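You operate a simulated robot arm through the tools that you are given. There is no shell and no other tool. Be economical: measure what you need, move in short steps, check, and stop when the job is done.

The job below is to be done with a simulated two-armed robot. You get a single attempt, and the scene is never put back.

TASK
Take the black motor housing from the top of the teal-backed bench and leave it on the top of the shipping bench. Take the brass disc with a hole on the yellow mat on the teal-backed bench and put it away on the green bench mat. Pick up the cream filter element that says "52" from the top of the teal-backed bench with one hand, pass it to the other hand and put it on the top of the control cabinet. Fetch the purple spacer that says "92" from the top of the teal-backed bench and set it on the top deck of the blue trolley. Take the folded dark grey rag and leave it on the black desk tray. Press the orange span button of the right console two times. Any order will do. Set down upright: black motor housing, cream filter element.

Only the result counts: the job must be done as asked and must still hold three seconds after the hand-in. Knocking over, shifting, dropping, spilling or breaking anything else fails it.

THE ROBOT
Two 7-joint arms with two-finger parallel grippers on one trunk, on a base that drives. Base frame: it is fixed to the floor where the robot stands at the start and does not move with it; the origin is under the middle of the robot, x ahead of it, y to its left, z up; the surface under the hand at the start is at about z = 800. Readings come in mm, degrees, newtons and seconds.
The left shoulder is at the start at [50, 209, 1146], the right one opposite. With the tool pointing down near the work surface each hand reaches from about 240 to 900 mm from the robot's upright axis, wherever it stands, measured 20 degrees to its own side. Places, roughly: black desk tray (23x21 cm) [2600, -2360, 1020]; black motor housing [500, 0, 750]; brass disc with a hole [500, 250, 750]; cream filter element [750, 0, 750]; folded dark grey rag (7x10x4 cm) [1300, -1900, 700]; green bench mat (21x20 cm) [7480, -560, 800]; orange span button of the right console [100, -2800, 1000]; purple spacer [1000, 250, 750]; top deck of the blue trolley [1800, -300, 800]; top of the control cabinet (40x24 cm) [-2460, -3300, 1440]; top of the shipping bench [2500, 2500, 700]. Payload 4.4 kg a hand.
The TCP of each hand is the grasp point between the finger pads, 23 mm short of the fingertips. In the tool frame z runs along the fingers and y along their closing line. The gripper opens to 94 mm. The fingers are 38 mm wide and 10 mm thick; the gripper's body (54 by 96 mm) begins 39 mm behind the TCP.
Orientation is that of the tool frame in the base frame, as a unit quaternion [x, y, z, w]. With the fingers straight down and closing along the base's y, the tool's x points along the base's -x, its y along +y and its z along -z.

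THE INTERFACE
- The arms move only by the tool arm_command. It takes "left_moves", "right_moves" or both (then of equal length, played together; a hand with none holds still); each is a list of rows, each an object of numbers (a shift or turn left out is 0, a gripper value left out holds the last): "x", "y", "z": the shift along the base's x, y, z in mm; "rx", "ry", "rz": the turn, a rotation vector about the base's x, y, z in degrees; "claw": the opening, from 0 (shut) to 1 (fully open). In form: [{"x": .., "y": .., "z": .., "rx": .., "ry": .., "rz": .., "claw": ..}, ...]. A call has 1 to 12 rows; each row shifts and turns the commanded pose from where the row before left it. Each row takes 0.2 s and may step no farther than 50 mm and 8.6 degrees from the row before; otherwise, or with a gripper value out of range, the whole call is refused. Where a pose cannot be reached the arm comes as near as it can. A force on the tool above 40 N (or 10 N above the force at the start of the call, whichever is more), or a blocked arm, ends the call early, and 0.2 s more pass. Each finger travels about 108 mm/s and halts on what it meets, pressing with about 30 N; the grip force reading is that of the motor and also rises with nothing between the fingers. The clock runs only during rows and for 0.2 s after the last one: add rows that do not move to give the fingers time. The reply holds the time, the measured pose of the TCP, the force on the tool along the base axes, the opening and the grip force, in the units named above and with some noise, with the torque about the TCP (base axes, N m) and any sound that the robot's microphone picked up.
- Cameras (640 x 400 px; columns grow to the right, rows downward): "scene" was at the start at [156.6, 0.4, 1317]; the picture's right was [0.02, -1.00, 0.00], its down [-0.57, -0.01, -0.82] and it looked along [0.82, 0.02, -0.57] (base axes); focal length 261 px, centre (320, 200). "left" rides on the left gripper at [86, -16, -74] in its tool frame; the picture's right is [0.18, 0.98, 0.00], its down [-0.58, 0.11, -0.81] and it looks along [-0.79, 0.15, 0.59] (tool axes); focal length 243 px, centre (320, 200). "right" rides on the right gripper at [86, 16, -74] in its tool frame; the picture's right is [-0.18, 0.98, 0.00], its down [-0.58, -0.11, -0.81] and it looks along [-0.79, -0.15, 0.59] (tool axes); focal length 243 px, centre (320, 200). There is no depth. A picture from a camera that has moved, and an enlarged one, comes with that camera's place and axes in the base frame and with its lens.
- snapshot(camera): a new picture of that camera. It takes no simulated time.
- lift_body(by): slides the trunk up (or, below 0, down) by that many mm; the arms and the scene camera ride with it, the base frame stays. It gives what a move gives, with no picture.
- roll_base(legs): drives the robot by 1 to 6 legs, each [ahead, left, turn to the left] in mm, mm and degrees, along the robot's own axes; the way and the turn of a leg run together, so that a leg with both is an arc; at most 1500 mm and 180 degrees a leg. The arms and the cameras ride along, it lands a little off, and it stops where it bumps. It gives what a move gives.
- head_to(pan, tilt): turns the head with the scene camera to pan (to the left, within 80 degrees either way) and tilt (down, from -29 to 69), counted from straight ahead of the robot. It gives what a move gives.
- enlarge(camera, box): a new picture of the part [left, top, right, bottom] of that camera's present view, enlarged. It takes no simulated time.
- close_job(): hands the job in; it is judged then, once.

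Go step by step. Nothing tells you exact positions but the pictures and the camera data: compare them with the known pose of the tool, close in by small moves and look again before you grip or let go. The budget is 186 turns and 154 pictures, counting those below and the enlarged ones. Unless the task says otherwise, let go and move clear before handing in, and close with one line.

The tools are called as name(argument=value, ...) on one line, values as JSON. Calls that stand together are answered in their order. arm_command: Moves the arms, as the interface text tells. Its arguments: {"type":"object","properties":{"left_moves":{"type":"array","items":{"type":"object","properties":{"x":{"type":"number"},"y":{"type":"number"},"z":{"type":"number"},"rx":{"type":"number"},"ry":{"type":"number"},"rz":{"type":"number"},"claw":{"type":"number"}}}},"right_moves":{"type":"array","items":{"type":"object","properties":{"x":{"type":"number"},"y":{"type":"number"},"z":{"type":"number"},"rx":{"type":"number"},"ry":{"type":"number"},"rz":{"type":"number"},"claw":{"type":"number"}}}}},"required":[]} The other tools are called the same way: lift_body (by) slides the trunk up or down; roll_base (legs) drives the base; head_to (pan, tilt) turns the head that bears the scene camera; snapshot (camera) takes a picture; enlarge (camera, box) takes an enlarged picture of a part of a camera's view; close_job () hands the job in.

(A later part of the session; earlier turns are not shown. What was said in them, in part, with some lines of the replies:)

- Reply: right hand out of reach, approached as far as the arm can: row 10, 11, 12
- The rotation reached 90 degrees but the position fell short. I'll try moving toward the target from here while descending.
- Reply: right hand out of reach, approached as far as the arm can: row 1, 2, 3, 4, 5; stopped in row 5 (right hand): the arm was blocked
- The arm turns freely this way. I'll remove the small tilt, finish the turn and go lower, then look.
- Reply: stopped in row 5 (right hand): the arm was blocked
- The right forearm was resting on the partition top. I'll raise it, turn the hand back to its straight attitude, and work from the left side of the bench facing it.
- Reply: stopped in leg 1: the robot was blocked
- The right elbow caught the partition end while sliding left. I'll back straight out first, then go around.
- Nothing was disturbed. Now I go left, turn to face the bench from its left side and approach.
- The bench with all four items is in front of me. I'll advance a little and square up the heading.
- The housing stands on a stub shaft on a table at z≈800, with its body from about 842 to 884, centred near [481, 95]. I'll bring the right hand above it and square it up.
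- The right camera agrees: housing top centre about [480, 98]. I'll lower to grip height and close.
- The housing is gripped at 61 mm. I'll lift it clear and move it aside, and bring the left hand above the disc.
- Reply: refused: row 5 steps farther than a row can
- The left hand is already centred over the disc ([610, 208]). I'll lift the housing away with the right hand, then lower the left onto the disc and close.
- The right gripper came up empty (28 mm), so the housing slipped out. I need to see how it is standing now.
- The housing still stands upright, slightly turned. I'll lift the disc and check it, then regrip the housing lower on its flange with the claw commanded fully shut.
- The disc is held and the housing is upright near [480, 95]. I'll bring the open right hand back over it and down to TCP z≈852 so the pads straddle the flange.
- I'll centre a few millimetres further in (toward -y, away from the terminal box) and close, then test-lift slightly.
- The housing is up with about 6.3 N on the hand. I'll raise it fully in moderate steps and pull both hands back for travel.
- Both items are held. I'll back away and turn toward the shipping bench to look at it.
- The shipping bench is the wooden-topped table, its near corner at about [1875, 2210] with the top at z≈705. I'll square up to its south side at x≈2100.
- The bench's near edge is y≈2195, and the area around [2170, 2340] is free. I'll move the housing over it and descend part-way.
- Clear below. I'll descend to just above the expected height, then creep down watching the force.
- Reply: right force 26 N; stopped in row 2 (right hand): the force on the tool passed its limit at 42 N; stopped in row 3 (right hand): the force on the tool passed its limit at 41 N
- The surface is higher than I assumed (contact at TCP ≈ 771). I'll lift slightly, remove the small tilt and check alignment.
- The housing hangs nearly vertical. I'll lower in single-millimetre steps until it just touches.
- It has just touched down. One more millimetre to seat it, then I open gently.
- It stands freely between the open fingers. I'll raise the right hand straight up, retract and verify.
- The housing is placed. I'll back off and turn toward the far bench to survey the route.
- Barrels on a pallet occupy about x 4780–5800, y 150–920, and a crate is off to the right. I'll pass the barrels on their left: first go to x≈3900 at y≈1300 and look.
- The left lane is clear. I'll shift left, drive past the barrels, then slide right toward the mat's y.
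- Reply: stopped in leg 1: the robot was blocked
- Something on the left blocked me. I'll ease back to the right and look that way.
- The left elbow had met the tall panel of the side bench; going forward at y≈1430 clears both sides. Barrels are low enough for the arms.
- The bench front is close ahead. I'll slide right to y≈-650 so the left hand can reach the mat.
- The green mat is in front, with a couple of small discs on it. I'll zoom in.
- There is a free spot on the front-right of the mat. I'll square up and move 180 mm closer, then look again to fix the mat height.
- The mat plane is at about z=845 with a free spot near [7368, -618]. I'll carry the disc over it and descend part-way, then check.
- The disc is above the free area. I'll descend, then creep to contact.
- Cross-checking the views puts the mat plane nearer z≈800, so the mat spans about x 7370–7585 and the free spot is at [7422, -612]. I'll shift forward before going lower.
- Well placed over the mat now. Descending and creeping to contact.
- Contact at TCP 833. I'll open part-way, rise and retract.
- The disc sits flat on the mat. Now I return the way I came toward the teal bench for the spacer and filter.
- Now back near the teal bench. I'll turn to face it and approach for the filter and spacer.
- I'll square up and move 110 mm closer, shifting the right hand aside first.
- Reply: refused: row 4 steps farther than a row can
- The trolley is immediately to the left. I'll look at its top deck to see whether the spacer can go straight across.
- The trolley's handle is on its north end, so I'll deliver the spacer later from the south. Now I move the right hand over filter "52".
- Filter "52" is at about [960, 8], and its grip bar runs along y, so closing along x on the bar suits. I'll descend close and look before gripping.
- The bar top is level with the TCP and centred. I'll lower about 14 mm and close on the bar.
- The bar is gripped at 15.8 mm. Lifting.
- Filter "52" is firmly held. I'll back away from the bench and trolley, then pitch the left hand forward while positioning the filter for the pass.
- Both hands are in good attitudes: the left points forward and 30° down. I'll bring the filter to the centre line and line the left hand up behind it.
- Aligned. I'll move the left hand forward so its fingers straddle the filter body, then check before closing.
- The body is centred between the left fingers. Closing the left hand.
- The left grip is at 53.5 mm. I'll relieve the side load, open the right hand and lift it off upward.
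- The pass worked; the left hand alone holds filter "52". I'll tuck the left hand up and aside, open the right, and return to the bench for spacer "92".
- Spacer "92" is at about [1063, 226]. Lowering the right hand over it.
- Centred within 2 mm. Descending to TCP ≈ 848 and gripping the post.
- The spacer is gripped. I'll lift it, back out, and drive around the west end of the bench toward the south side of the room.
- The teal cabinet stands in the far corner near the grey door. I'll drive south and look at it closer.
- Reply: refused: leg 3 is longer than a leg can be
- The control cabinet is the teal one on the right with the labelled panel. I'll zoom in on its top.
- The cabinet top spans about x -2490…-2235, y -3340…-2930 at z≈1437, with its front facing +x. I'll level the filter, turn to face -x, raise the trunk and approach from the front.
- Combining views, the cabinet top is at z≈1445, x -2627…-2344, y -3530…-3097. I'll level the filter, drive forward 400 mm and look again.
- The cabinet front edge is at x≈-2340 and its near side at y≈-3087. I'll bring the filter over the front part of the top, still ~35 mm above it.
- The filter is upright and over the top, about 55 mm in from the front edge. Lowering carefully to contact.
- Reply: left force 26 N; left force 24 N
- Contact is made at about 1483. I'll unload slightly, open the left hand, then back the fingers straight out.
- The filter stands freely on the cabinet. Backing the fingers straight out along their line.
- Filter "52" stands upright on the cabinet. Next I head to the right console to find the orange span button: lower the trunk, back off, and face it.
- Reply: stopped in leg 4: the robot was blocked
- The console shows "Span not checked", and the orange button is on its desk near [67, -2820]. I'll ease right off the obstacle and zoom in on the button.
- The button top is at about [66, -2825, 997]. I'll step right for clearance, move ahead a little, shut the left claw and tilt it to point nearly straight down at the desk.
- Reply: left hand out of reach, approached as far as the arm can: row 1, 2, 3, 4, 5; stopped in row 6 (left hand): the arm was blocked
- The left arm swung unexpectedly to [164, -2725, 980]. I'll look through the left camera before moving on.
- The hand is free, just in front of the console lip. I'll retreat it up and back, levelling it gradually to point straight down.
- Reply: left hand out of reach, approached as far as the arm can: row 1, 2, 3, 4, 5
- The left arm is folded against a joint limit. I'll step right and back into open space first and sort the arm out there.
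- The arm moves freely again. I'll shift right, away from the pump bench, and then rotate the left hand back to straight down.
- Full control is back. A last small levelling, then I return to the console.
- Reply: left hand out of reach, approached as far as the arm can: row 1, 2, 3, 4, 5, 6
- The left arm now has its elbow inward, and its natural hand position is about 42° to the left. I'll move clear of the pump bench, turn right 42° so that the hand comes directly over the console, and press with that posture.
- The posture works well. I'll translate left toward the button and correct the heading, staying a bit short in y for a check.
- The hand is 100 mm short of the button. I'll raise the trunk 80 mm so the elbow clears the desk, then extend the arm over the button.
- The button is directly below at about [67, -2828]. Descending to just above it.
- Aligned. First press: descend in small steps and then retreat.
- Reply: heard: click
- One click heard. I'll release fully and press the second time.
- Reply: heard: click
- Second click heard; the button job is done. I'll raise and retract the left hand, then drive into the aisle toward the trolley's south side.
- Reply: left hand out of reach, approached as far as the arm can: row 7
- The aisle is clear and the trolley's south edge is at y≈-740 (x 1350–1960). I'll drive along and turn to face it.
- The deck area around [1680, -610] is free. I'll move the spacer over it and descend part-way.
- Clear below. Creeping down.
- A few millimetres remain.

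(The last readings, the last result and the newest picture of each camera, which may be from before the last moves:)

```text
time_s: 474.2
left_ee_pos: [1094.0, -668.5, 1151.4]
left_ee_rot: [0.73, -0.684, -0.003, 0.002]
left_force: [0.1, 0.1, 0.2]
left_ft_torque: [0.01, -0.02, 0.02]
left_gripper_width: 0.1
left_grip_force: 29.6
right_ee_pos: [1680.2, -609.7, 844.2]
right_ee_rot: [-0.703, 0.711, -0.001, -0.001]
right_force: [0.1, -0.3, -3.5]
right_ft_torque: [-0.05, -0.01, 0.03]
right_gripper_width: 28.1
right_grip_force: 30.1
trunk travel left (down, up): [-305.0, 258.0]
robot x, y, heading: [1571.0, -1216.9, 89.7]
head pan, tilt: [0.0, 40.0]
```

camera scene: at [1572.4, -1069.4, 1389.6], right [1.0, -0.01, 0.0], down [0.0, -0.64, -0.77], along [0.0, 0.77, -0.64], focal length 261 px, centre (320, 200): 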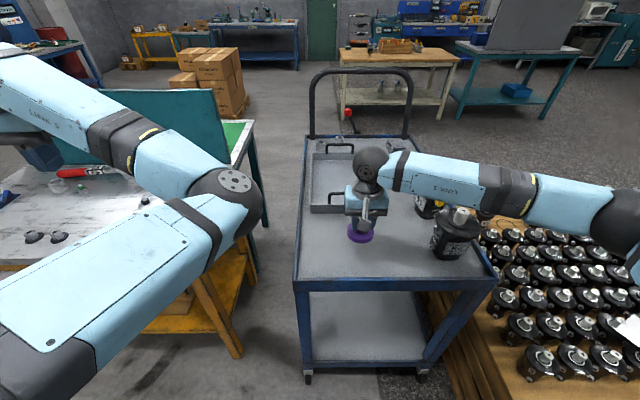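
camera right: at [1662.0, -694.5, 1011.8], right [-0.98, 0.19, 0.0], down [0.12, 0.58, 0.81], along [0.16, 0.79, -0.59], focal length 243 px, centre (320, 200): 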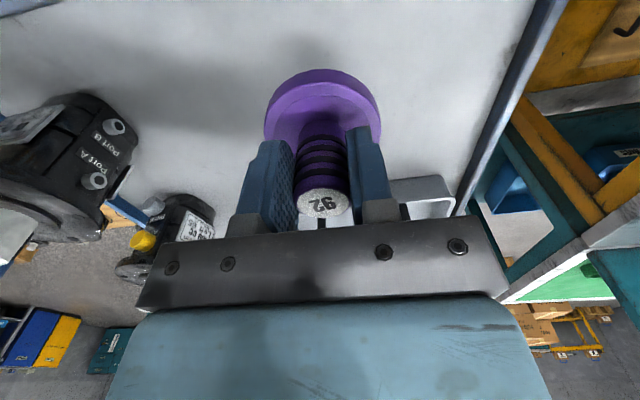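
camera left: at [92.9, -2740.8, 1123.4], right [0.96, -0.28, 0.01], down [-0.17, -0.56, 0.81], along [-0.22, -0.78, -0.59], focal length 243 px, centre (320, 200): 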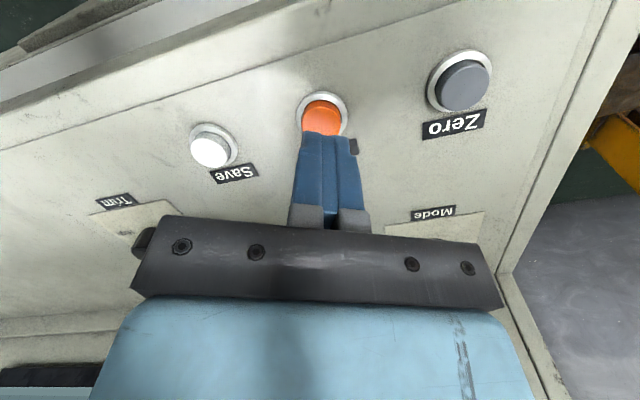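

arm_command(right_moves=[{"z": -3}, {}])

arm_command(right_moves=[{"z": -2}, {}])

arm_command(right_moves=[{"z": -2}, {}])

enlarge(camera="scene", box=[310, 180, 430, 280])

```text
time_s: 474.8
left_ee_pos: [1094.4, -669.7, 1152.1]
left_ee_rot: [0.729, -0.684, -0.003, 0.002]
left_force: [0.1, -0.5, -1.0]
left_ft_torque: [0.02, -0.02, -0.01]
left_gripper_width: 0.0
left_grip_force: 30.4
right_ee_pos: [1679.9, -610.1, 839.4]
right_ee_rot: [-0.703, 0.711, 0.0, -0.001]
right_force: [0.5, 0.1, -2.4]
right_ft_torque: [0.02, -0.01, 0.0]
right_gripper_width: 28.1
right_grip_force: 29.4
trunk travel left (down, up): [-305.0, 258.0]
robot x, y, heading: [1571.0, -1223.6, 89.7]
head pan, tilt: [0.0, 40.0]
```

```text
time_s: 475.4
left_ee_pos: [1094.7, -668.9, 1153.2]
left_ee_rot: [0.73, -0.684, -0.003, 0.003]
left_force: [0.3, 1.0, 0.2]
left_ft_torque: [-0.02, 0.0, 0.0]
left_gripper_width: 0.2
left_grip_force: 30.3
right_ee_pos: [1681.5, -610.2, 839.7]
right_ee_rot: [-0.704, 0.711, 0.0, -0.002]
right_force: [-0.5, 0.0, -2.0]
right_ft_torque: [-0.03, 0.02, -0.02]
right_gripper_width: 28.1
right_grip_force: 30.1
trunk travel left (down, up): [-305.0, 258.0]
robot x, y, heading: [1575.3, -1219.6, 90.2]
head pan, tilt: [0.0, 40.0]
```

```text
time_s: 476.0
left_ee_pos: [1093.3, -669.1, 1152.2]
left_ee_rot: [0.729, -0.684, -0.003, 0.002]
left_force: [-0.5, -0.6, 0.2]
left_ft_torque: [-0.03, 0.04, 0.0]
left_gripper_width: 0.0
left_grip_force: 29.6
right_ee_pos: [1680.2, -609.4, 839.2]
right_ee_rot: [-0.704, 0.71, 0.0, 0.0]
right_force: [0.1, 1.0, -2.2]
right_ft_torque: [0.04, -0.03, 0.01]
right_gripper_width: 28.2
right_grip_force: 29.9
trunk travel left (down, up): [-305.0, 258.0]
robot x, y, heading: [1568.7, -1223.7, 89.6]
head pan, tilt: [0.0, 40.0]
```

```text
4.00 times, centred on (370, 230) of scene
camera zoom: at [1572.4, -1069.2, 1389.6], right [1.0, -0.01, 0.0], down [0.0, -0.64, -0.77], along [0.0, 0.77, -0.64], focal length 1043 px, centre (120, 80)
```

zoom: 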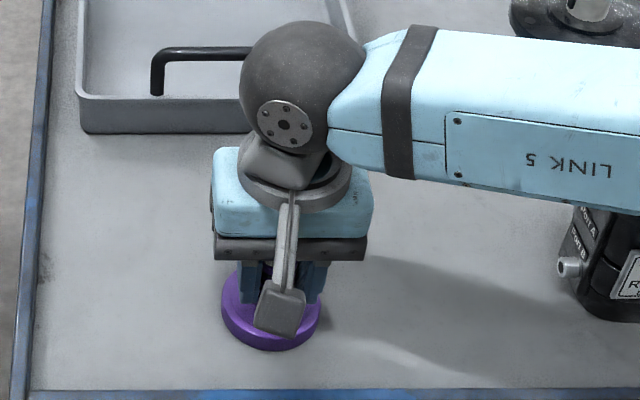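

The z stopped changing without force at the tool, so something else along the arm may be touching. Checking the right forearm and elbow.

enlarge(camera="scene", box=[380, 120, 640, 300])

enlarge(camera="right", box=[0, 0, 440, 300])

```text
2.22 times, centred on (510, 210) of scene
camera zoom: at [1572.4, -1069.2, 1389.6], right [1.0, -0.01, 0.0], down [0.0, -0.64, -0.77], along [0.0, 0.77, -0.64], focal length 580 px, centre (-102, 178)
```

zoom: 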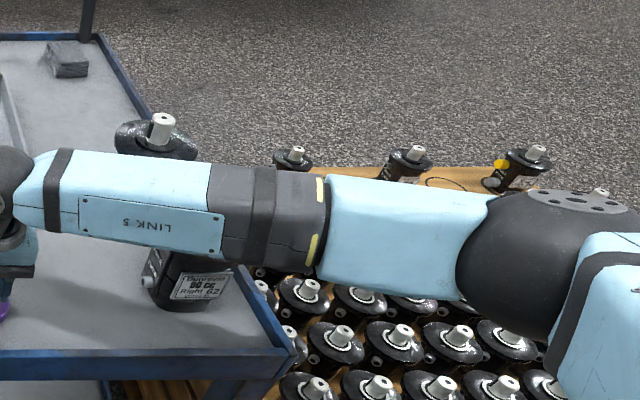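

```text
1.33 times, centred on (220, 150) of right
camera zoom: at [1663.7, -695.4, 911.7], right [-0.98, 0.19, 0.0], down [0.12, 0.58, 0.81], along [0.16, 0.79, -0.59], focal length 324 px, centre (453, 267)
```

zoom: 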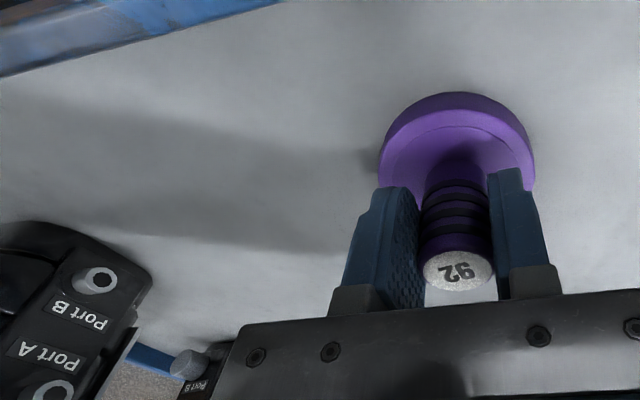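

The right forearm is very close to the shaft of a housing on the trolley. I'll lift straight up at once, check that housing, then raise the trunk so the elbow stays high.

arm_command(right_moves=[{"z": 15}, {"z": 30}, {"z": 40}, {"z": 40}, {"z": 40}, {}])

lift_body(by=250)

snapshot(camera="scene")

```text
time_s: 477.4
left_ee_pos: [1094.8, -667.3, 1153.1]
left_ee_rot: [0.729, -0.685, -0.004, 0.003]
left_force: [0.6, 0.4, 0.4]
left_ft_torque: [-0.03, 0.01, 0.01]
left_gripper_width: 0.0
left_grip_force: 29.9
right_ee_pos: [1680.3, -610.5, 1002.5]
right_ee_rot: [-0.703, 0.711, -0.001, -0.001]
right_force: [0.2, 0.0, -2.3]
right_ft_torque: [0.0, -0.03, -0.03]
right_gripper_width: 28.2
right_grip_force: 30.6
trunk travel left (down, up): [-305.0, 258.0]
robot x, y, heading: [1571.1, -1220.8, 89.6]
head pan, tilt: [0.0, 40.0]
```

```text
time_s: 479.9
left_ee_pos: [1093.9, -669.3, 1402.8]
left_ee_rot: [0.73, -0.684, -0.003, 0.001]
left_force: [-0.2, -0.4, 0.0]
left_ft_torque: [-0.04, 0.02, 0.01]
left_gripper_width: 0.1
left_grip_force: 30.1
right_ee_pos: [1680.9, -612.1, 1254.3]
right_ee_rot: [-0.703, 0.711, -0.001, 0.0]
right_force: [-0.4, 0.3, -2.4]
right_ft_torque: [-0.03, -0.02, 0.02]
right_gripper_width: 28.2
right_grip_force: 29.6
trunk travel left (down, up): [-555.0, 8.0]
robot x, y, heading: [1570.4, -1221.5, 89.7]
head pan, tilt: [0.0, 40.0]
```

```text
22 pictures are left
camera scene: at [1572.4, -1068.9, 1639.5], right [1.0, -0.01, 0.0], down [0.0, -0.64, -0.77], along [0.0, 0.77, -0.64], focal length 261 px, centre (320, 200)
```

scene: 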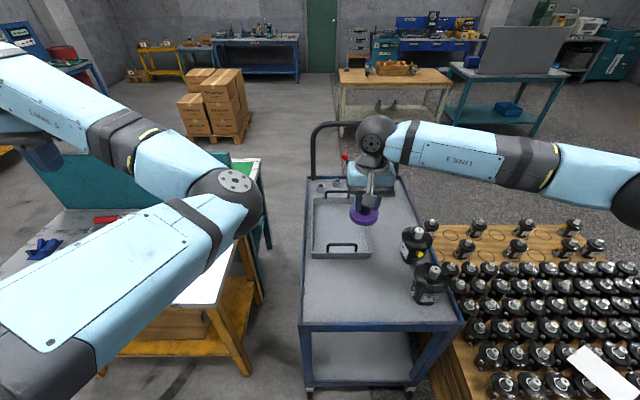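

Both housings on the deck still stand. The deck is at z≈785–795. I'll shift the spacer slightly left and lower again with the raised shoulder.

arm_command(right_moves=[{"x": -30}, {"x": -30}, {"z": -45}, {"z": -45}, {"z": -45}, {"z": -45}, {"z": -45}, {"z": -45}, {"z": -45}, {"z": -45}, {"z": -25}, {}])

snapshot(camera="scene")

```text
time_s: 482.6
left_ee_pos: [1095.4, -669.0, 1403.7]
left_ee_rot: [0.73, -0.684, -0.003, 0.002]
left_force: [-0.1, -0.7, -0.3]
left_ft_torque: [0.02, 0.01, -0.01]
left_gripper_width: 0.0
left_grip_force: 30.0
right_ee_pos: [1619.8, -612.6, 867.9]
right_ee_rot: [-0.704, 0.711, 0.001, 0.0]
right_force: [-0.1, 0.3, -3.1]
right_ft_torque: [-0.03, -0.01, 0.0]
right_gripper_width: 27.7
right_grip_force: 30.5
trunk travel left (down, up): [-555.0, 8.0]
robot x, y, heading: [1569.7, -1220.5, 89.8]
head pan, tilt: [0.0, 40.0]
```

```text
21 pictures are left
camera scene: at [1572.6, -1069.2, 1639.6], right [1.0, -0.01, 0.0], down [0.0, -0.64, -0.77], along [0.0, 0.77, -0.64], focal length 261 px, centre (320, 200)
```

scene: 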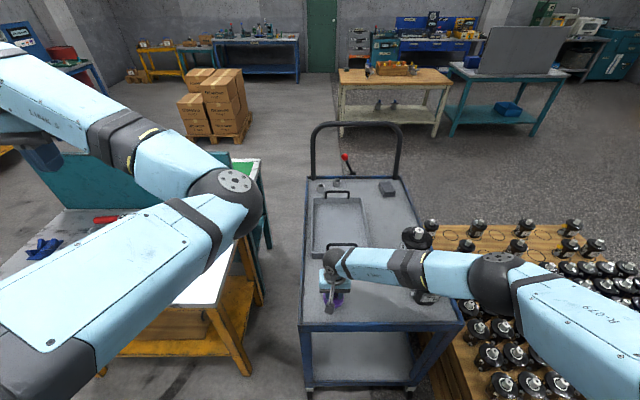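

The elbow is now well above the housings. Creeping down again.

arm_command(right_moves=[{"z": -12}, {"z": -8}, {"z": -4}, {}])

arm_command(right_moves=[{"z": -3}, {}])

arm_command(right_moves=[{"z": -3}, {}])

arm_command(right_moves=[{"z": -3}, {}])

```text
time_s: 483.6
left_ee_pos: [1094.1, -668.3, 1402.6]
left_ee_rot: [0.729, -0.684, -0.003, 0.002]
left_force: [0.1, 1.1, 0.0]
left_ft_torque: [0.02, -0.02, 0.02]
left_gripper_width: 0.0
left_grip_force: 30.0
right_ee_pos: [1619.4, -612.2, 843.8]
right_ee_rot: [-0.703, 0.711, 0.0, -0.001]
right_force: [0.1, -0.7, -2.5]
right_ft_torque: [0.03, -0.01, -0.02]
right_gripper_width: 28.0
right_grip_force: 29.9
trunk travel left (down, up): [-555.0, 8.0]
robot x, y, heading: [1571.5, -1221.6, 89.9]
head pan, tilt: [0.0, 40.0]
```

```text
time_s: 484.1
left_ee_pos: [1094.4, -667.6, 1403.8]
left_ee_rot: [0.729, -0.684, -0.003, 0.003]
left_force: [1.1, -0.4, 0.5]
left_ft_torque: [-0.02, -0.02, -0.03]
left_gripper_width: 0.1
left_grip_force: 29.9
right_ee_pos: [1619.6, -612.2, 840.0]
right_ee_rot: [-0.703, 0.711, 0.0, -0.001]
right_force: [-0.2, 0.6, -2.1]
right_ft_torque: [0.0, 0.0, 0.01]
right_gripper_width: 28.1
right_grip_force: 29.7
trunk travel left (down, up): [-555.0, 8.0]
robot x, y, heading: [1569.1, -1221.8, 89.7]
head pan, tilt: [0.0, 40.0]
```

```text
time_s: 484.8
left_ee_pos: [1094.1, -668.9, 1401.6]
left_ee_rot: [0.73, -0.684, -0.003, 0.002]
left_force: [0.2, 0.7, 0.2]
left_ft_torque: [0.01, -0.04, 0.0]
left_gripper_width: 0.0
left_grip_force: 29.9
right_ee_pos: [1620.3, -612.8, 838.0]
right_ee_rot: [-0.703, 0.711, 0.0, -0.001]
right_force: [-0.5, -0.4, -1.7]
right_ft_torque: [-0.01, 0.0, -0.03]
right_gripper_width: 28.4
right_grip_force: 30.1
trunk travel left (down, up): [-555.0, 8.0]
robot x, y, heading: [1569.4, -1221.3, 89.6]
head pan, tilt: [0.0, 40.0]
```

```text
time_s: 485.4
left_ee_pos: [1094.7, -671.9, 1403.7]
left_ee_rot: [0.73, -0.684, -0.003, 0.002]
left_force: [-0.3, 0.3, 0.2]
left_ft_torque: [-0.02, 0.01, 0.0]
left_gripper_width: 0.0
left_grip_force: 30.4
right_ee_pos: [1620.5, -611.8, 837.1]
right_ee_rot: [-0.702, 0.712, 0.001, 0.0]
right_force: [2.5, 3.3, 11.4]
right_ft_torque: [0.02, -0.32, 0.02]
right_gripper_width: 28.4
right_grip_force: 30.4
trunk travel left (down, up): [-555.0, 8.0]
robot x, y, heading: [1572.1, -1222.9, 89.7]
head pan, tilt: [0.0, 40.0]
```

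Contact at TCP 837. Opening and rising straight up.

arm_command(right_moves=[{"z": 1}, {"claw": 0.35}, {"claw": 0.5}, {"claw": 0.6}, {"z": 20}, {"z": 35}, {"z": 45}, {"z": 45}, {"z": 45}, {"z": 45}, {"z": 45}, {"y": -40}])

enlarge(camera="scene", box=[280, 170, 480, 340])

```text
time_s: 487.9
left_ee_pos: [1095.7, -671.0, 1403.7]
left_ee_rot: [0.73, -0.684, -0.003, 0.001]
left_force: [-0.1, 0.1, -0.8]
left_ft_torque: [-0.02, -0.01, 0.02]
left_gripper_width: 0.0
left_grip_force: 30.0
right_ee_pos: [1621.6, -654.3, 1115.8]
right_ee_rot: [-0.703, 0.711, 0.0, -0.001]
right_force: [0.2, 0.3, -0.9]
right_ft_torque: [0.03, 0.0, 0.02]
right_gripper_width: 56.5
right_grip_force: 0.0
trunk travel left (down, up): [-555.0, 8.0]
robot x, y, heading: [1570.9, -1220.5, 89.5]
head pan, tilt: [0.0, 40.0]
```

```text
2.35 times, centred on (380, 255) of scene
camera zoom: at [1573.4, -1070.7, 1639.7], right [1.0, -0.01, 0.0], down [0.0, -0.64, -0.77], along [0.0, 0.77, -0.64], focal length 614 px, centre (179, 71)
```

zoom: 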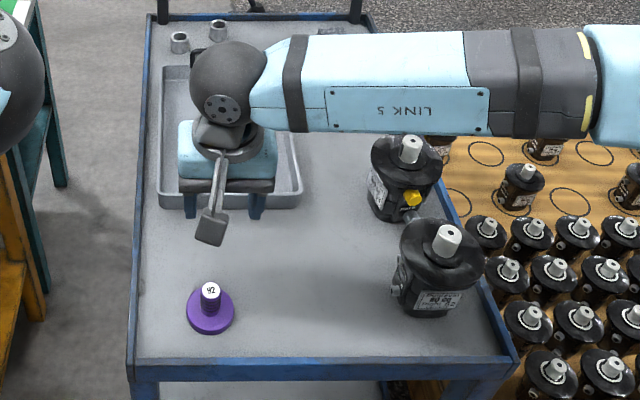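

The spacer is on the deck and everything else is undisturbed. Now I turn around to find the rag on the yellow workbench.

roll_base(legs=[[0, 0, -180]])

head_to(pan=-15, tilt=42)

snapshot(camera="scene")

```text
time_s: 495.7
left_ee_pos: [2055.0, -1763.0, 1403.2]
left_ee_rot: [0.677, 0.736, 0.002, 0.003]
left_force: [-0.3, 0.3, 0.2]
left_ft_torque: [0.0, 0.0, -0.02]
left_gripper_width: 0.0
left_grip_force: 30.0
right_ee_pos: [1530.3, -1788.0, 1113.4]
right_ee_rot: [0.704, 0.71, 0.0, 0.0]
right_force: [0.9, -0.2, -0.2]
right_ft_torque: [-0.04, -0.02, 0.03]
right_gripper_width: 56.3
right_grip_force: 0.0
trunk travel left (down, up): [-555.0, 8.0]
robot x, y, heading: [1567.8, -1221.0, -89.0]
head pan, tilt: [0.0, 40.0]
```

```text
time_s: 496.4
left_ee_pos: [2055.7, -1762.9, 1403.5]
left_ee_rot: [0.677, 0.736, 0.002, 0.003]
left_force: [-0.5, -0.4, -0.4]
left_ft_torque: [0.01, 0.02, -0.02]
left_gripper_width: 0.0
left_grip_force: 29.7
right_ee_pos: [1530.8, -1788.0, 1114.7]
right_ee_rot: [0.705, 0.709, 0.001, 0.001]
right_force: [-0.6, -0.3, 0.6]
right_ft_torque: [-0.01, 0.02, -0.03]
right_gripper_width: 56.3
right_grip_force: 0.1
trunk travel left (down, up): [-555.0, 8.0]
robot x, y, heading: [1572.9, -1219.1, -89.5]
head pan, tilt: [-15.0, 42.0]
```

```text
19 pictures are left
camera scene: at [1551.6, -1370.2, 1636.6], right [-0.97, 0.25, 0.0], down [0.17, 0.65, -0.74], along [-0.18, -0.72, -0.67], focal length 261 px, centre (320, 200)
```

scene: 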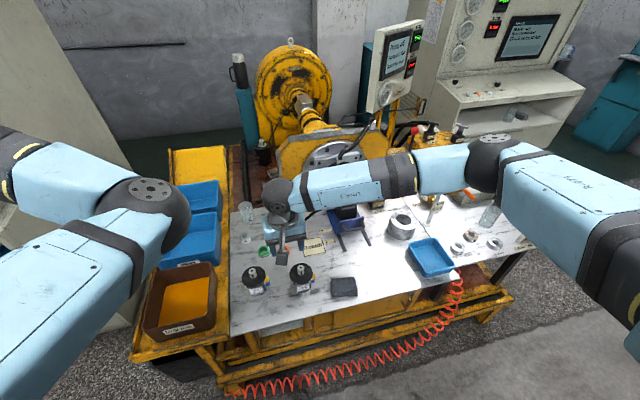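

The folded rag lies near the front of the table at about [1350, -1826]. Zooming in.

enlarge(camera="scene", box=[230, 220, 430, 345])

snapshot(camera="right")

```text
3.20 times, centred on (330, 282) of scene
camera zoom: at [1551.6, -1370.2, 1636.6], right [-0.97, 0.25, 0.0], down [0.17, 0.65, -0.74], along [-0.18, -0.72, -0.67], focal length 834 px, centre (288, -64)
```

zoom: 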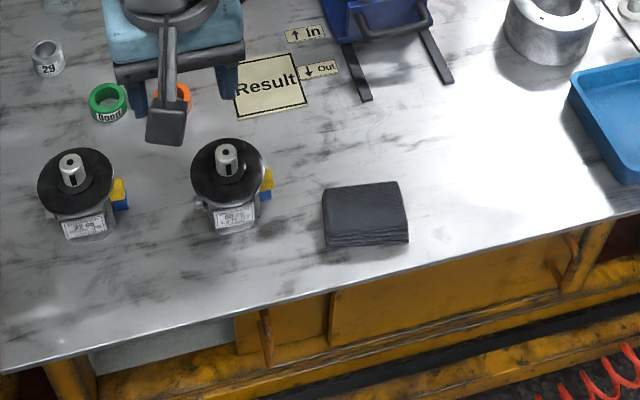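

```text
17 pictures are left
camera right: at [1544.9, -1701.0, 1188.8], right [0.98, -0.18, 0.0], down [-0.11, -0.58, 0.81], along [-0.14, -0.79, -0.59], focal length 243 px, centre (320, 200)
```

right: 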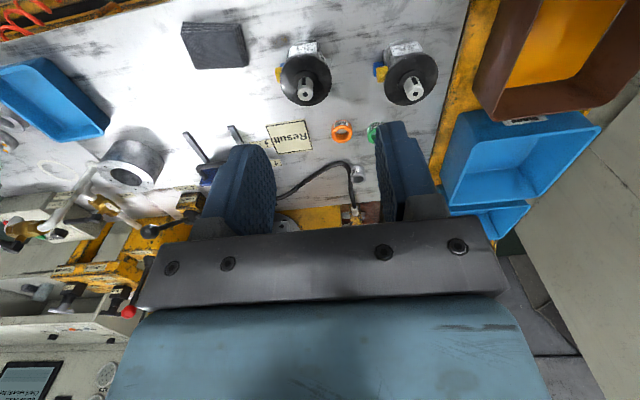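

The rag's centre is about [1334, -1853], top z≈735, its long side turned ~11° from x. I'll turn the right hand -90°, move over it, and lower the trunk somewhat.

arm_command(right_moves=[{"rz": -8.3, "x": -17, "y": -6, "claw": 1}, {"rz": -8.3, "x": -17, "y": -6}, {"rz": -8.3, "x": -17, "y": -6}, {"rz": -8.3, "x": -17, "y": -6}, {"rz": -8.3, "x": -17, "y": -6}, {"rz": -8.3, "x": -17, "y": -6}, {"rz": -8.3, "x": -17, "y": -6}, {"rz": -8.3, "x": -17, "y": -6}, {"rz": -8.3, "x": -17, "y": -6}, {"rz": -8.3, "x": -17, "y": -6}, {"rz": -8.3, "x": -17, "y": -5}, {"rz": -8, "x": -9}])

lift_body(by=-200)

snapshot(camera="right")

```text
time_s: 499.0
left_ee_pos: [2054.4, -1762.5, 1402.0]
left_ee_rot: [0.677, 0.736, 0.002, 0.002]
left_force: [0.7, 0.1, 0.3]
left_ft_torque: [0.0, 0.0, 0.02]
left_gripper_width: 0.0
left_grip_force: 30.4
right_ee_pos: [1333.3, -1852.0, 1114.1]
right_ee_rot: [0.997, -0.079, 0.0, 0.001]
right_force: [0.0, 0.0, -0.2]
right_ft_torque: [-0.03, -0.03, -0.03]
right_gripper_width: 94.0
right_grip_force: 0.1
trunk travel left (down, up): [-555.0, 8.0]
robot x, y, heading: [1569.4, -1221.7, -89.3]
head pan, tilt: [-15.0, 42.0]
```

```text
time_s: 501.2
left_ee_pos: [2055.8, -1762.4, 1203.1]
left_ee_rot: [0.678, 0.735, 0.002, 0.003]
left_force: [-1.0, 0.7, -0.5]
left_ft_torque: [0.02, 0.01, -0.02]
left_gripper_width: 0.1
left_grip_force: 30.1
right_ee_pos: [1333.3, -1852.0, 914.8]
right_ee_rot: [0.997, -0.077, -0.001, 0.0]
right_force: [-0.1, -0.1, 0.3]
right_ft_torque: [-0.04, 0.03, -0.03]
right_gripper_width: 94.0
right_grip_force: 0.0
trunk travel left (down, up): [-355.0, 208.0]
robot x, y, heading: [1569.9, -1224.0, -89.3]
head pan, tilt: [-15.0, 42.0]
```

```text
16 pictures are left
camera right: at [1416.4, -1880.5, 988.6], right [-0.33, -0.94, 0.0], down [-0.56, 0.2, 0.81], along [-0.76, 0.27, -0.59], focal length 243 px, centre (320, 200)
```

right: 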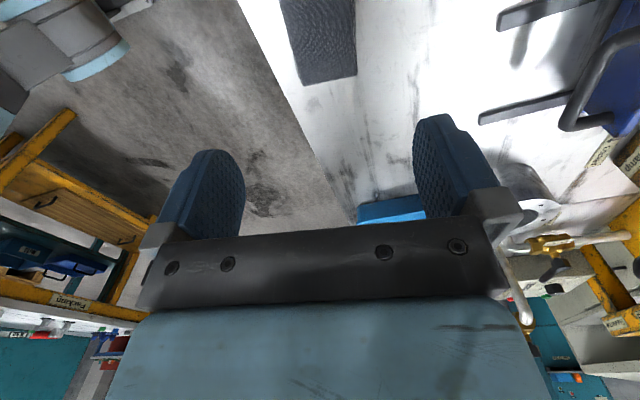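

The hand is well aligned over the rag. A 2° trim and descend to just above it for a check.

arm_command(right_moves=[{"rz": -2, "x": 2, "y": 1, "z": -40}, {"z": -45}, {"z": -40}, {"z": -20}, {}])

snapshot(camera="right")

enlarge(camera="scene", box=[280, 160, 440, 280])

```text
time_s: 502.4
left_ee_pos: [2056.3, -1762.3, 1202.9]
left_ee_rot: [0.678, 0.735, 0.002, 0.003]
left_force: [-0.2, 0.6, 0.4]
left_ft_torque: [0.02, 0.0, 0.01]
left_gripper_width: 0.1
left_grip_force: 29.8
right_ee_pos: [1336.7, -1848.3, 768.3]
right_ee_rot: [0.996, -0.095, 0.0, 0.001]
right_force: [-0.3, 0.0, -0.5]
right_ft_torque: [0.0, 0.01, 0.01]
right_gripper_width: 94.2
right_grip_force: 0.0
trunk travel left (down, up): [-355.0, 208.0]
robot x, y, heading: [1567.2, -1220.1, -89.5]
head pan, tilt: [-15.0, 42.0]
```

```text
15 pictures are left
camera right: at [1418.2, -1878.9, 843.0], right [-0.37, -0.93, 0.0], down [-0.55, 0.22, 0.81], along [-0.75, 0.29, -0.59], focal length 243 px, centre (320, 200)
```

right: 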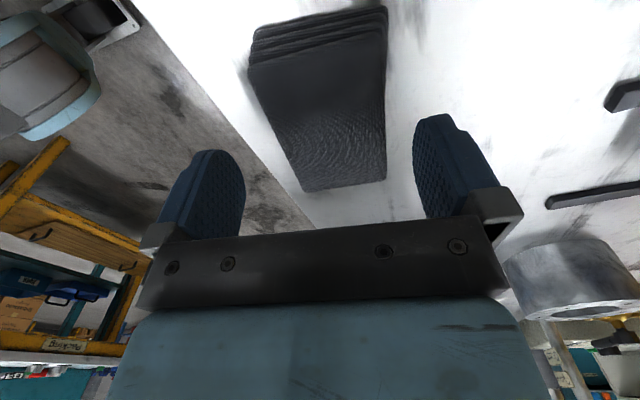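

```text
3.33 times, centred on (360, 220) of scene
camera zoom: at [1551.5, -1370.0, 1436.7], right [-0.97, 0.25, 0.0], down [0.17, 0.65, -0.74], along [-0.18, -0.72, -0.67], focal length 869 px, centre (187, 133)
```

zoom: 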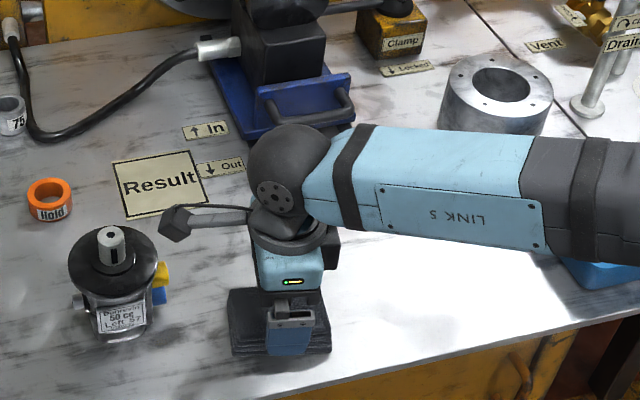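

To keep the wrist camera clear of the neighbouring housing, I'll grip the rag ~20 mm off centre along its long side. Descending gently.

arm_command(right_moves=[{"x": -20, "y": -5}, {}, {"z": -15}, {"z": -12}, {"z": -8}, {}])

enlarge(camera="scene", box=[280, 180, 400, 280])

```text
time_s: 503.8
left_ee_pos: [2054.7, -1763.6, 1203.0]
left_ee_rot: [0.678, 0.735, 0.003, 0.004]
left_force: [-0.3, 0.7, -0.2]
left_ft_torque: [0.01, 0.0, 0.02]
left_gripper_width: 0.0
left_grip_force: 30.2
right_ee_pos: [1316.1, -1855.7, 734.4]
right_ee_rot: [0.996, -0.094, 0.0, 0.001]
right_force: [-1.0, 0.3, 0.3]
right_ft_torque: [0.0, 0.0, 0.02]
right_gripper_width: 93.9
right_grip_force: 0.1
trunk travel left (down, up): [-355.0, 208.0]
robot x, y, heading: [1573.7, -1218.5, -89.5]
head pan, tilt: [-15.0, 42.0]
```

```text
4.00 times, centred on (340, 230) of scene
camera zoom: at [1551.6, -1370.1, 1436.7], right [-0.97, 0.25, 0.0], down [0.17, 0.65, -0.74], along [-0.18, -0.72, -0.67], focal length 1043 px, centre (240, 80)
```

zoom: 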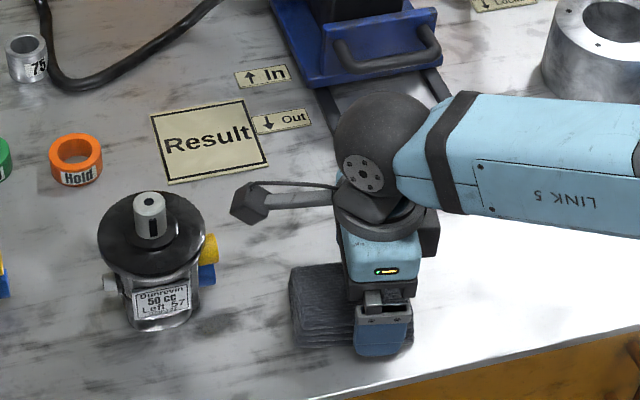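

Clear of everything. Down a bit more and close on the rag.

arm_command(right_moves=[{"z": -4}, {"z": -4}, {}])

arm_command(right_moves=[{"claw": 0.8}, {"claw": 0.7}, {"claw": 0.5}, {"claw": 0}, {"claw": 0}, {"claw": 0}, {}])

arm_command(right_moves=[{"z": 5}, {"z": 10}, {"z": 15}, {}])

snapshot(camera="right")

```text
time_s: 504.6
left_ee_pos: [2056.0, -1763.4, 1203.7]
left_ee_rot: [0.677, 0.736, 0.002, 0.003]
left_force: [-0.1, -0.1, 0.7]
left_ft_torque: [0.0, 0.03, -0.03]
left_gripper_width: 0.2
left_grip_force: 29.7
right_ee_pos: [1315.5, -1856.2, 725.6]
right_ee_rot: [0.995, -0.096, -0.001, 0.001]
right_force: [-0.9, -0.1, -0.2]
right_ft_torque: [-0.01, 0.01, 0.0]
right_gripper_width: 94.2
right_grip_force: 0.0
trunk travel left (down, up): [-355.0, 208.0]
robot x, y, heading: [1572.2, -1218.1, -89.3]
head pan, tilt: [-15.0, 42.0]
```

```text
time_s: 506.2
left_ee_pos: [2056.7, -1763.3, 1202.2]
left_ee_rot: [0.677, 0.736, 0.003, 0.003]
left_force: [0.2, -0.3, 0.1]
left_ft_torque: [0.01, 0.0, 0.0]
left_gripper_width: 0.0
left_grip_force: 29.8
right_ee_pos: [1315.5, -1856.3, 726.4]
right_ee_rot: [0.996, -0.094, 0.0, 0.001]
right_force: [-0.2, 0.6, 0.9]
right_ft_torque: [0.01, -0.01, 0.04]
right_gripper_width: 65.4
right_grip_force: 30.6
trunk travel left (down, up): [-355.0, 208.0]
robot x, y, heading: [1575.2, -1219.4, -89.2]
head pan, tilt: [-15.0, 42.0]
```

```text
time_s: 507.2
left_ee_pos: [2055.7, -1763.3, 1202.3]
left_ee_rot: [0.678, 0.735, 0.002, 0.003]
left_force: [0.3, 1.0, 0.5]
left_ft_torque: [0.0, -0.03, 0.05]
left_gripper_width: 0.1
left_grip_force: 30.6
right_ee_pos: [1316.1, -1855.6, 755.5]
right_ee_rot: [0.996, -0.094, -0.001, 0.001]
right_force: [0.9, 0.0, -0.2]
right_ft_torque: [-0.01, 0.02, -0.03]
right_gripper_width: 65.2
right_grip_force: 30.0
trunk travel left (down, up): [-355.0, 208.0]
robot x, y, heading: [1570.1, -1221.3, -89.3]
head pan, tilt: [-15.0, 42.0]
```

```text
12 pictures are left
camera right: at [1397.0, -1887.1, 830.5], right [-0.37, -0.93, 0.0], down [-0.55, 0.22, 0.81], along [-0.75, 0.29, -0.59], focal length 243 px, centre (320, 200)
```

right: 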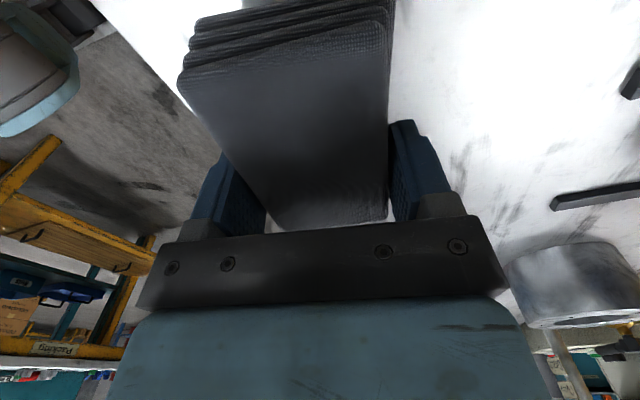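

The rag is held. I'll raise it, pull back, raise the trunk a little, and look left toward the tray console.

arm_command(right_moves=[{"z": 40}, {"z": 45}, {"z": 45}, {"z": 45}, {"z": 45}, {"z": 30, "y": 30}, {"y": 45}, {"y": 45}, {"y": 45}, {"y": 40}, {}])

lift_body(by=120)

head_to(pan=60, tilt=32)

snapshot(camera="scene")

```text
time_s: 509.6
left_ee_pos: [2055.4, -1763.1, 1202.9]
left_ee_rot: [0.678, 0.735, 0.001, 0.003]
left_force: [-0.7, -0.3, -0.1]
left_ft_torque: [-0.02, 0.0, 0.01]
left_gripper_width: 0.1
left_grip_force: 30.3
right_ee_pos: [1313.3, -1650.2, 1005.0]
right_ee_rot: [0.996, -0.095, 0.0, 0.001]
right_force: [0.0, -0.5, -0.7]
right_ft_torque: [0.0, 0.01, 0.01]
right_gripper_width: 65.3
right_grip_force: 30.0
trunk travel left (down, up): [-355.0, 208.0]
robot x, y, heading: [1568.5, -1222.7, -89.3]
head pan, tilt: [-15.0, 42.0]
```

```text
time_s: 511.1
left_ee_pos: [2055.5, -1763.8, 1322.2]
left_ee_rot: [0.678, 0.735, 0.003, 0.003]
left_force: [-0.3, -0.2, -0.2]
left_ft_torque: [-0.01, 0.0, 0.0]
left_gripper_width: 0.0
left_grip_force: 30.0
right_ee_pos: [1314.6, -1649.8, 1124.3]
right_ee_rot: [0.995, -0.095, -0.001, 0.001]
right_force: [0.6, -0.8, -1.1]
right_ft_torque: [0.0, -0.01, 0.02]
right_gripper_width: 65.5
right_grip_force: 29.9
trunk travel left (down, up): [-475.0, 88.0]
robot x, y, heading: [1568.2, -1217.7, -89.3]
head pan, tilt: [-15.0, 42.0]
```

```text
time_s: 512.6
left_ee_pos: [2056.2, -1763.4, 1322.0]
left_ee_rot: [0.678, 0.735, 0.001, 0.003]
left_force: [0.4, 1.1, -0.2]
left_ft_torque: [0.01, 0.01, -0.01]
left_gripper_width: 0.0
left_grip_force: 29.9
right_ee_pos: [1312.9, -1650.7, 1124.5]
right_ee_rot: [0.995, -0.095, 0.0, 0.001]
right_force: [-0.3, -0.2, -0.6]
right_ft_torque: [0.02, 0.01, -0.03]
right_gripper_width: 65.5
right_grip_force: 29.8
trunk travel left (down, up): [-475.0, 88.0]
robot x, y, heading: [1571.8, -1216.8, -89.4]
head pan, tilt: [60.0, 32.0]
```

```text
11 pictures are left
camera scene: at [1650.3, -1333.2, 1571.8], right [-0.49, -0.87, 0.0], down [-0.46, 0.26, -0.85], along [0.74, -0.42, -0.53], focal length 261 px, centre (320, 200)
```

scene: 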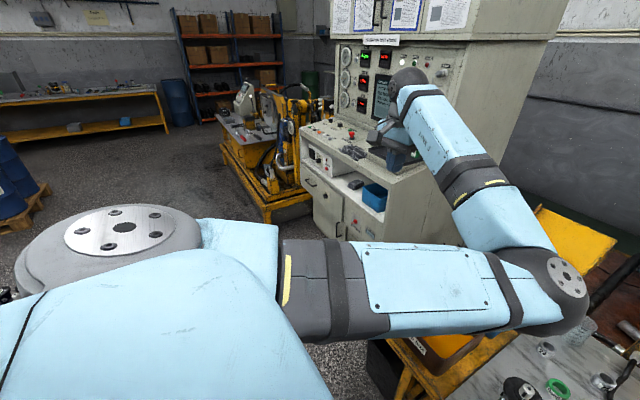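

The black tray is on the console desk ahead-left (front edge y≈-2157, near side x≈2440). I'll thread between the table and the crate toward [2750, -1580].

roll_base(legs=[[110, 280, 0], [150, 500, 0], [60, 350, 0]])

head_to(pan=-8, tilt=35)

snapshot(camera="scene")

```text
time_s: 523.4
left_ee_pos: [3193.9, -2069.3, 1322.9]
left_ee_rot: [0.678, 0.735, 0.003, 0.003]
left_force: [0.0, -0.7, 0.3]
left_ft_torque: [-0.01, 0.03, 0.03]
left_gripper_width: 0.0
left_grip_force: 30.1
right_ee_pos: [2453.3, -1957.9, 1124.8]
right_ee_rot: [0.996, -0.094, 0.0, 0.001]
right_force: [-0.4, 0.4, -1.2]
right_ft_torque: [0.0, 0.03, -0.02]
right_gripper_width: 65.5
right_grip_force: 30.3
trunk travel left (down, up): [-475.0, 88.0]
robot x, y, heading: [2712.2, -1528.2, -89.2]
head pan, tilt: [60.0, 32.0]
```

```text
time_s: 524.8
left_ee_pos: [3193.4, -2068.5, 1323.3]
left_ee_rot: [0.677, 0.736, 0.002, 0.003]
left_force: [-0.4, -0.3, 0.0]
left_ft_torque: [-0.01, 0.01, -0.04]
left_gripper_width: 0.0
left_grip_force: 30.0
right_ee_pos: [2452.6, -1957.9, 1125.2]
right_ee_rot: [0.995, -0.095, 0.0, 0.001]
right_force: [0.8, 0.8, -0.9]
right_ft_torque: [0.01, 0.02, -0.01]
right_gripper_width: 65.3
right_grip_force: 30.0
trunk travel left (down, up): [-475.0, 88.0]
robot x, y, heading: [2705.9, -1527.2, -89.3]
head pan, tilt: [-8.0, 35.0]
```

```text
10 pictures are left
camera scene: at [2699.8, -1683.6, 1567.1], right [-0.99, 0.13, 0.0], down [0.07, 0.57, -0.82], along [-0.1, -0.81, -0.57], focal length 261 px, centre (320, 200)
```

scene: 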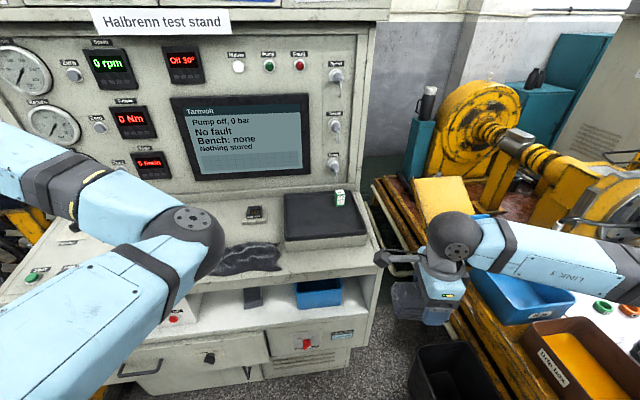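

The tray is in view with a small box at its back; the free front area is around [2610, -2305]. I'll advance a little and carry the rag over it.

roll_base(legs=[[90, 0, 0]])

arm_command(right_moves=[{"x": 23, "y": -42}, {"x": 23, "y": -42}, {"x": 23, "y": -42}, {"x": 23, "y": -42}, {"x": 23, "y": -42}, {"x": 22, "y": -42}, {}])

snapshot(camera="scene")

```text
time_s: 525.9
left_ee_pos: [3194.2, -2158.9, 1323.4]
left_ee_rot: [0.678, 0.735, 0.002, 0.004]
left_force: [0.2, -0.8, 0.3]
left_ft_torque: [0.02, -0.01, 0.01]
left_gripper_width: 0.0
left_grip_force: 30.0
right_ee_pos: [2452.5, -2044.9, 1125.1]
right_ee_rot: [0.995, -0.096, 0.0, 0.001]
right_force: [0.2, -1.1, -0.5]
right_ft_torque: [-0.02, -0.02, 0.0]
right_gripper_width: 65.4
right_grip_force: 30.7
trunk travel left (down, up): [-475.0, 88.0]
robot x, y, heading: [2712.6, -1616.6, -89.5]
head pan, tilt: [-8.0, 35.0]
```

```text
time_s: 527.5
left_ee_pos: [3194.0, -2158.1, 1325.1]
left_ee_rot: [0.678, 0.735, 0.002, 0.004]
left_force: [-0.1, -0.1, -0.4]
left_ft_torque: [0.04, 0.0, 0.02]
left_gripper_width: 0.0
left_grip_force: 30.2
right_ee_pos: [2592.6, -2296.7, 1122.2]
right_ee_rot: [0.995, -0.096, 0.001, 0.001]
right_force: [0.1, 0.1, -1.2]
right_ft_torque: [0.06, -0.01, -0.01]
right_gripper_width: 65.3
right_grip_force: 30.3
trunk travel left (down, up): [-475.0, 88.0]
robot x, y, heading: [2710.4, -1618.1, -89.4]
head pan, tilt: [-8.0, 35.0]
```

```text
9 pictures are left
camera scene: at [2699.3, -1771.1, 1567.2], right [-0.99, 0.13, 0.0], down [0.07, 0.57, -0.82], along [-0.11, -0.81, -0.57], focal length 261 px, centre (320, 200)
```

scene: 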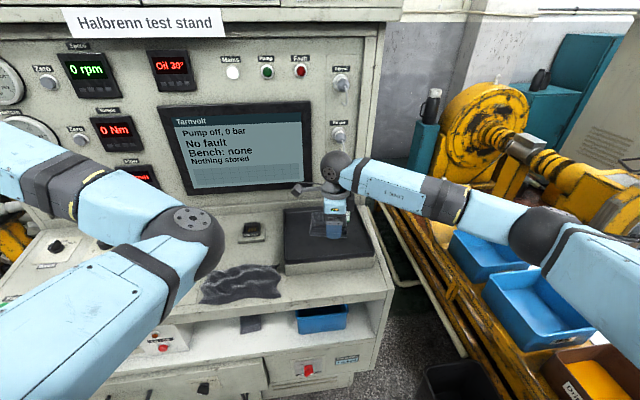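

enlarge(camera="scene", box=[260, 170, 400, 290])

```text
3.33 times, centred on (330, 230) of scene
camera zoom: at [2699.3, -1771.1, 1567.2], right [-0.99, 0.13, 0.0], down [0.07, 0.57, -0.82], along [-0.11, -0.81, -0.57], focal length 869 px, centre (287, 100)
```

zoom: 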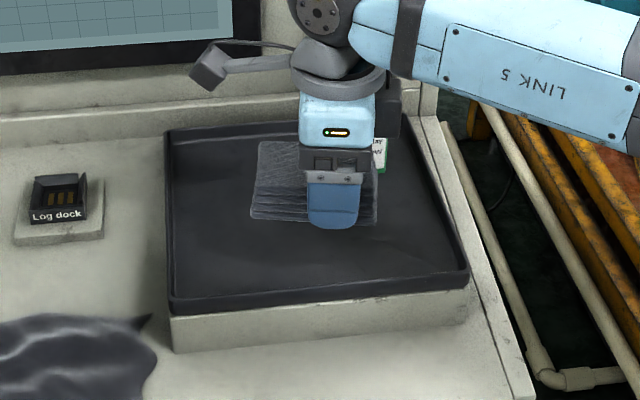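

The tray spans about x 2481–2731, y -2494…-2255 at z≈1030, so I need to go ~42 mm further in and 25 mm left, keeping off the small box. Then descend.

arm_command(right_moves=[{"x": 25, "y": -20}, {"y": -22}, {}, {"z": -25}, {"z": -15}, {}])

enlarge(camera="scene", box=[260, 170, 400, 290])

```text
time_s: 528.9
left_ee_pos: [3193.9, -2159.3, 1324.2]
left_ee_rot: [0.677, 0.736, 0.002, 0.004]
left_force: [-1.1, 0.4, 0.2]
left_ft_torque: [0.0, 0.01, 0.0]
left_gripper_width: 0.0
left_grip_force: 29.8
right_ee_pos: [2617.0, -2339.7, 1084.6]
right_ee_rot: [0.995, -0.096, 0.0, 0.0]
right_force: [-0.1, 0.1, -0.2]
right_ft_torque: [0.04, -0.01, 0.02]
right_gripper_width: 65.2
right_grip_force: 29.9
trunk travel left (down, up): [-475.0, 88.0]
robot x, y, heading: [2709.2, -1616.6, -89.3]
head pan, tilt: [-8.0, 35.0]
```

```text
3.33 times, centred on (330, 230) of scene
camera zoom: at [2700.5, -1771.7, 1567.2], right [-0.99, 0.13, 0.0], down [0.07, 0.57, -0.82], along [-0.11, -0.81, -0.57], focal length 869 px, centre (287, 100)
```

zoom: 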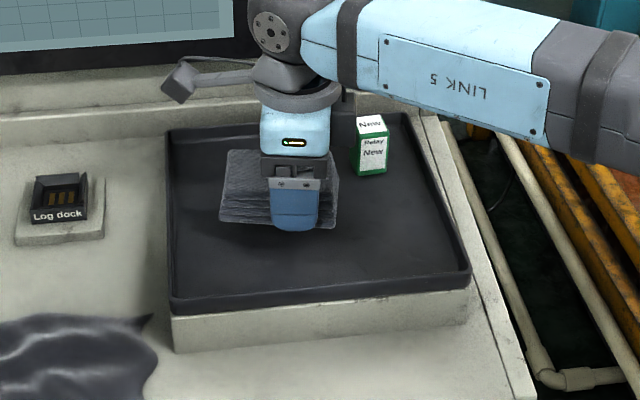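

Well placed, clear of the relay box. Creeping down.

arm_command(right_moves=[{"z": -12}, {"z": -6}, {}])

arm_command(right_moves=[{"z": -5}, {"z": -3}, {}])

arm_command(right_moves=[{"z": -3}, {"z": -3}, {}])

arm_command(right_moves=[{"z": -3}, {}])

```text
time_s: 529.7
left_ee_pos: [3194.5, -2159.8, 1324.1]
left_ee_rot: [0.678, 0.735, 0.001, 0.003]
left_force: [-0.5, -0.6, -0.3]
left_ft_torque: [0.01, -0.01, -0.03]
left_gripper_width: 0.0
left_grip_force: 30.2
right_ee_pos: [2616.9, -2340.0, 1067.2]
right_ee_rot: [0.995, -0.096, -0.001, 0.001]
right_force: [0.1, -0.7, -0.7]
right_ft_torque: [0.0, -0.01, 0.0]
right_gripper_width: 65.2
right_grip_force: 30.0
trunk travel left (down, up): [-475.0, 88.0]
robot x, y, heading: [2711.3, -1615.4, -89.7]
head pan, tilt: [-8.0, 35.0]
```

```text
time_s: 530.5
left_ee_pos: [3194.5, -2159.4, 1321.9]
left_ee_rot: [0.677, 0.736, 0.002, 0.003]
left_force: [-0.1, 0.1, 0.2]
left_ft_torque: [0.03, -0.01, 0.01]
left_gripper_width: 0.0
left_grip_force: 30.1
right_ee_pos: [2613.4, -2340.0, 1058.7]
right_ee_rot: [0.995, -0.096, 0.0, 0.001]
right_force: [-0.8, 0.2, -0.8]
right_ft_torque: [0.01, 0.02, 0.01]
right_gripper_width: 65.4
right_grip_force: 30.5
trunk travel left (down, up): [-475.0, 88.0]
robot x, y, heading: [2710.6, -1615.2, -89.5]
head pan, tilt: [-8.0, 35.0]
```

```text
time_s: 531.3
left_ee_pos: [3195.4, -2157.8, 1323.1]
left_ee_rot: [0.678, 0.735, 0.002, 0.004]
left_force: [-0.7, 0.8, 0.2]
left_ft_torque: [0.02, 0.0, 0.01]
left_gripper_width: 0.0
left_grip_force: 30.1
right_ee_pos: [2614.2, -2338.9, 1055.4]
right_ee_rot: [0.995, -0.096, 0.001, 0.002]
right_force: [1.0, -2.4, 11.6]
right_ft_torque: [0.3, -0.07, -0.04]
right_gripper_width: 65.6
right_grip_force: 29.7
trunk travel left (down, up): [-475.0, 88.0]
robot x, y, heading: [2710.3, -1613.9, -89.4]
head pan, tilt: [-8.0, 35.0]
```

```text
time_s: 531.9
left_ee_pos: [3193.9, -2157.0, 1324.9]
left_ee_rot: [0.678, 0.735, 0.001, 0.004]
left_force: [0.0, 0.1, 0.2]
left_ft_torque: [-0.04, -0.01, 0.03]
left_gripper_width: 0.2
left_grip_force: 29.9
right_ee_pos: [2613.9, -2339.9, 1054.8]
right_ee_rot: [0.995, -0.095, 0.001, 0.004]
right_force: [-2.7, -11.9, 32.2]
right_ft_torque: [0.18, 0.13, 0.0]
right_gripper_width: 65.0
right_grip_force: 29.9
trunk travel left (down, up): [-475.0, 88.0]
robot x, y, heading: [2710.3, -1614.6, -89.2]
head pan, tilt: [-8.0, 35.0]
```

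Contact at about 1055. I'll ease up, open, and rise straight out.

arm_command(right_moves=[{"z": 4}, {}, {"claw": 0.75}, {"claw": 0.82}, {"claw": 0.88}, {"z": 15}, {"z": 30}, {"z": 45}, {"z": 45}, {"z": 30, "y": 30}, {"y": 45}, {"y": 45}])

snapshot(camera="scene")

```text
time_s: 534.5
left_ee_pos: [3193.9, -2156.7, 1323.8]
left_ee_rot: [0.677, 0.736, 0.002, 0.003]
left_force: [0.2, 0.6, 0.4]
left_ft_torque: [-0.02, 0.01, 0.03]
left_gripper_width: 0.0
left_grip_force: 30.0
right_ee_pos: [2616.5, -2218.9, 1220.3]
right_ee_rot: [0.995, -0.095, 0.0, 0.001]
right_force: [-0.5, 0.3, -0.2]
right_ft_torque: [0.02, -0.03, -0.01]
right_gripper_width: 82.9
right_grip_force: 0.0
trunk travel left (down, up): [-475.0, 88.0]
robot x, y, heading: [2711.9, -1616.1, -89.3]
head pan, tilt: [-8.0, 35.0]
```

```text
6 pictures are left
camera scene: at [2699.9, -1770.8, 1567.3], right [-0.99, 0.13, 0.0], down [0.07, 0.57, -0.82], along [-0.11, -0.81, -0.57], focal length 261 px, centre (320, 200)
```

scene: 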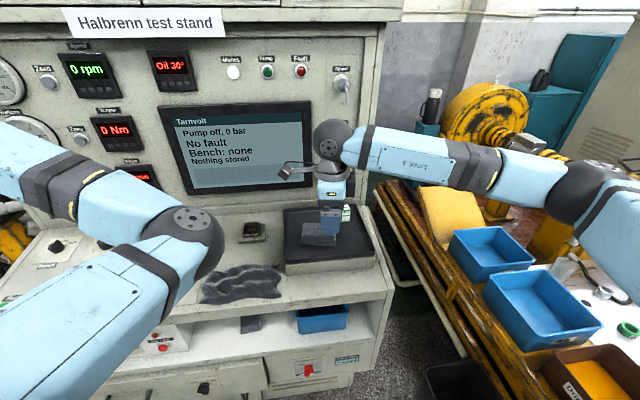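

The rag appears to lie in the tray. I'll back off a little and confirm.

roll_base(legs=[[-150, 0, 0]])

enlarge(camera="scene", box=[250, 150, 410, 280])

```text
time_s: 535.9
left_ee_pos: [3193.0, -2012.3, 1322.3]
left_ee_rot: [0.679, 0.734, 0.003, 0.003]
left_force: [-0.1, -0.8, 0.1]
left_ft_torque: [-0.02, -0.03, -0.01]
left_gripper_width: 0.0
left_grip_force: 30.4
right_ee_pos: [2614.1, -2071.3, 1217.9]
right_ee_rot: [0.995, -0.098, 0.0, 0.0]
right_force: [1.0, -0.5, -0.1]
right_ft_torque: [0.01, 0.0, -0.02]
right_gripper_width: 82.8
right_grip_force: 0.1
trunk travel left (down, up): [-475.0, 88.0]
robot x, y, heading: [2707.3, -1466.5, -89.4]
head pan, tilt: [-8.0, 35.0]
```

```text
3.08 times, centred on (330, 215) of scene
camera zoom: at [2698.8, -1624.6, 1566.8], right [-0.99, 0.13, 0.0], down [0.07, 0.57, -0.82], along [-0.11, -0.81, -0.57], focal length 802 px, centre (289, 154)
```

zoom: 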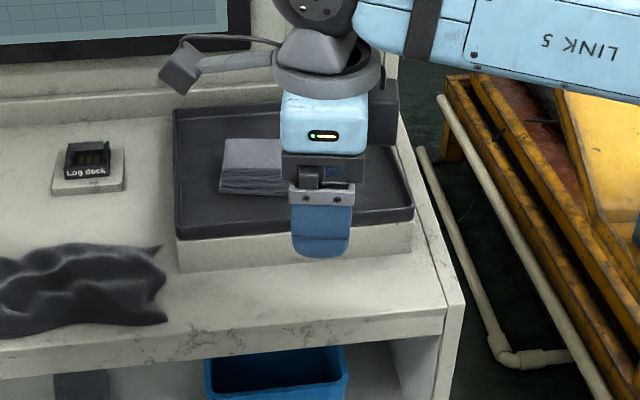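

The rag lies flat in the black tray and both hands are empty and clear. All six tasks are done, so I'm handing in.

close_job()

```text
The job is handed in.
```

All six tasks are done and the job is handed in: housing on the shipping bench, disc on the green mat, filter "52" passed hand to hand and stood on the cabinet, spacer "92" on the trolley, rag in the tray, and the span button pressed twice (two clicks heard).
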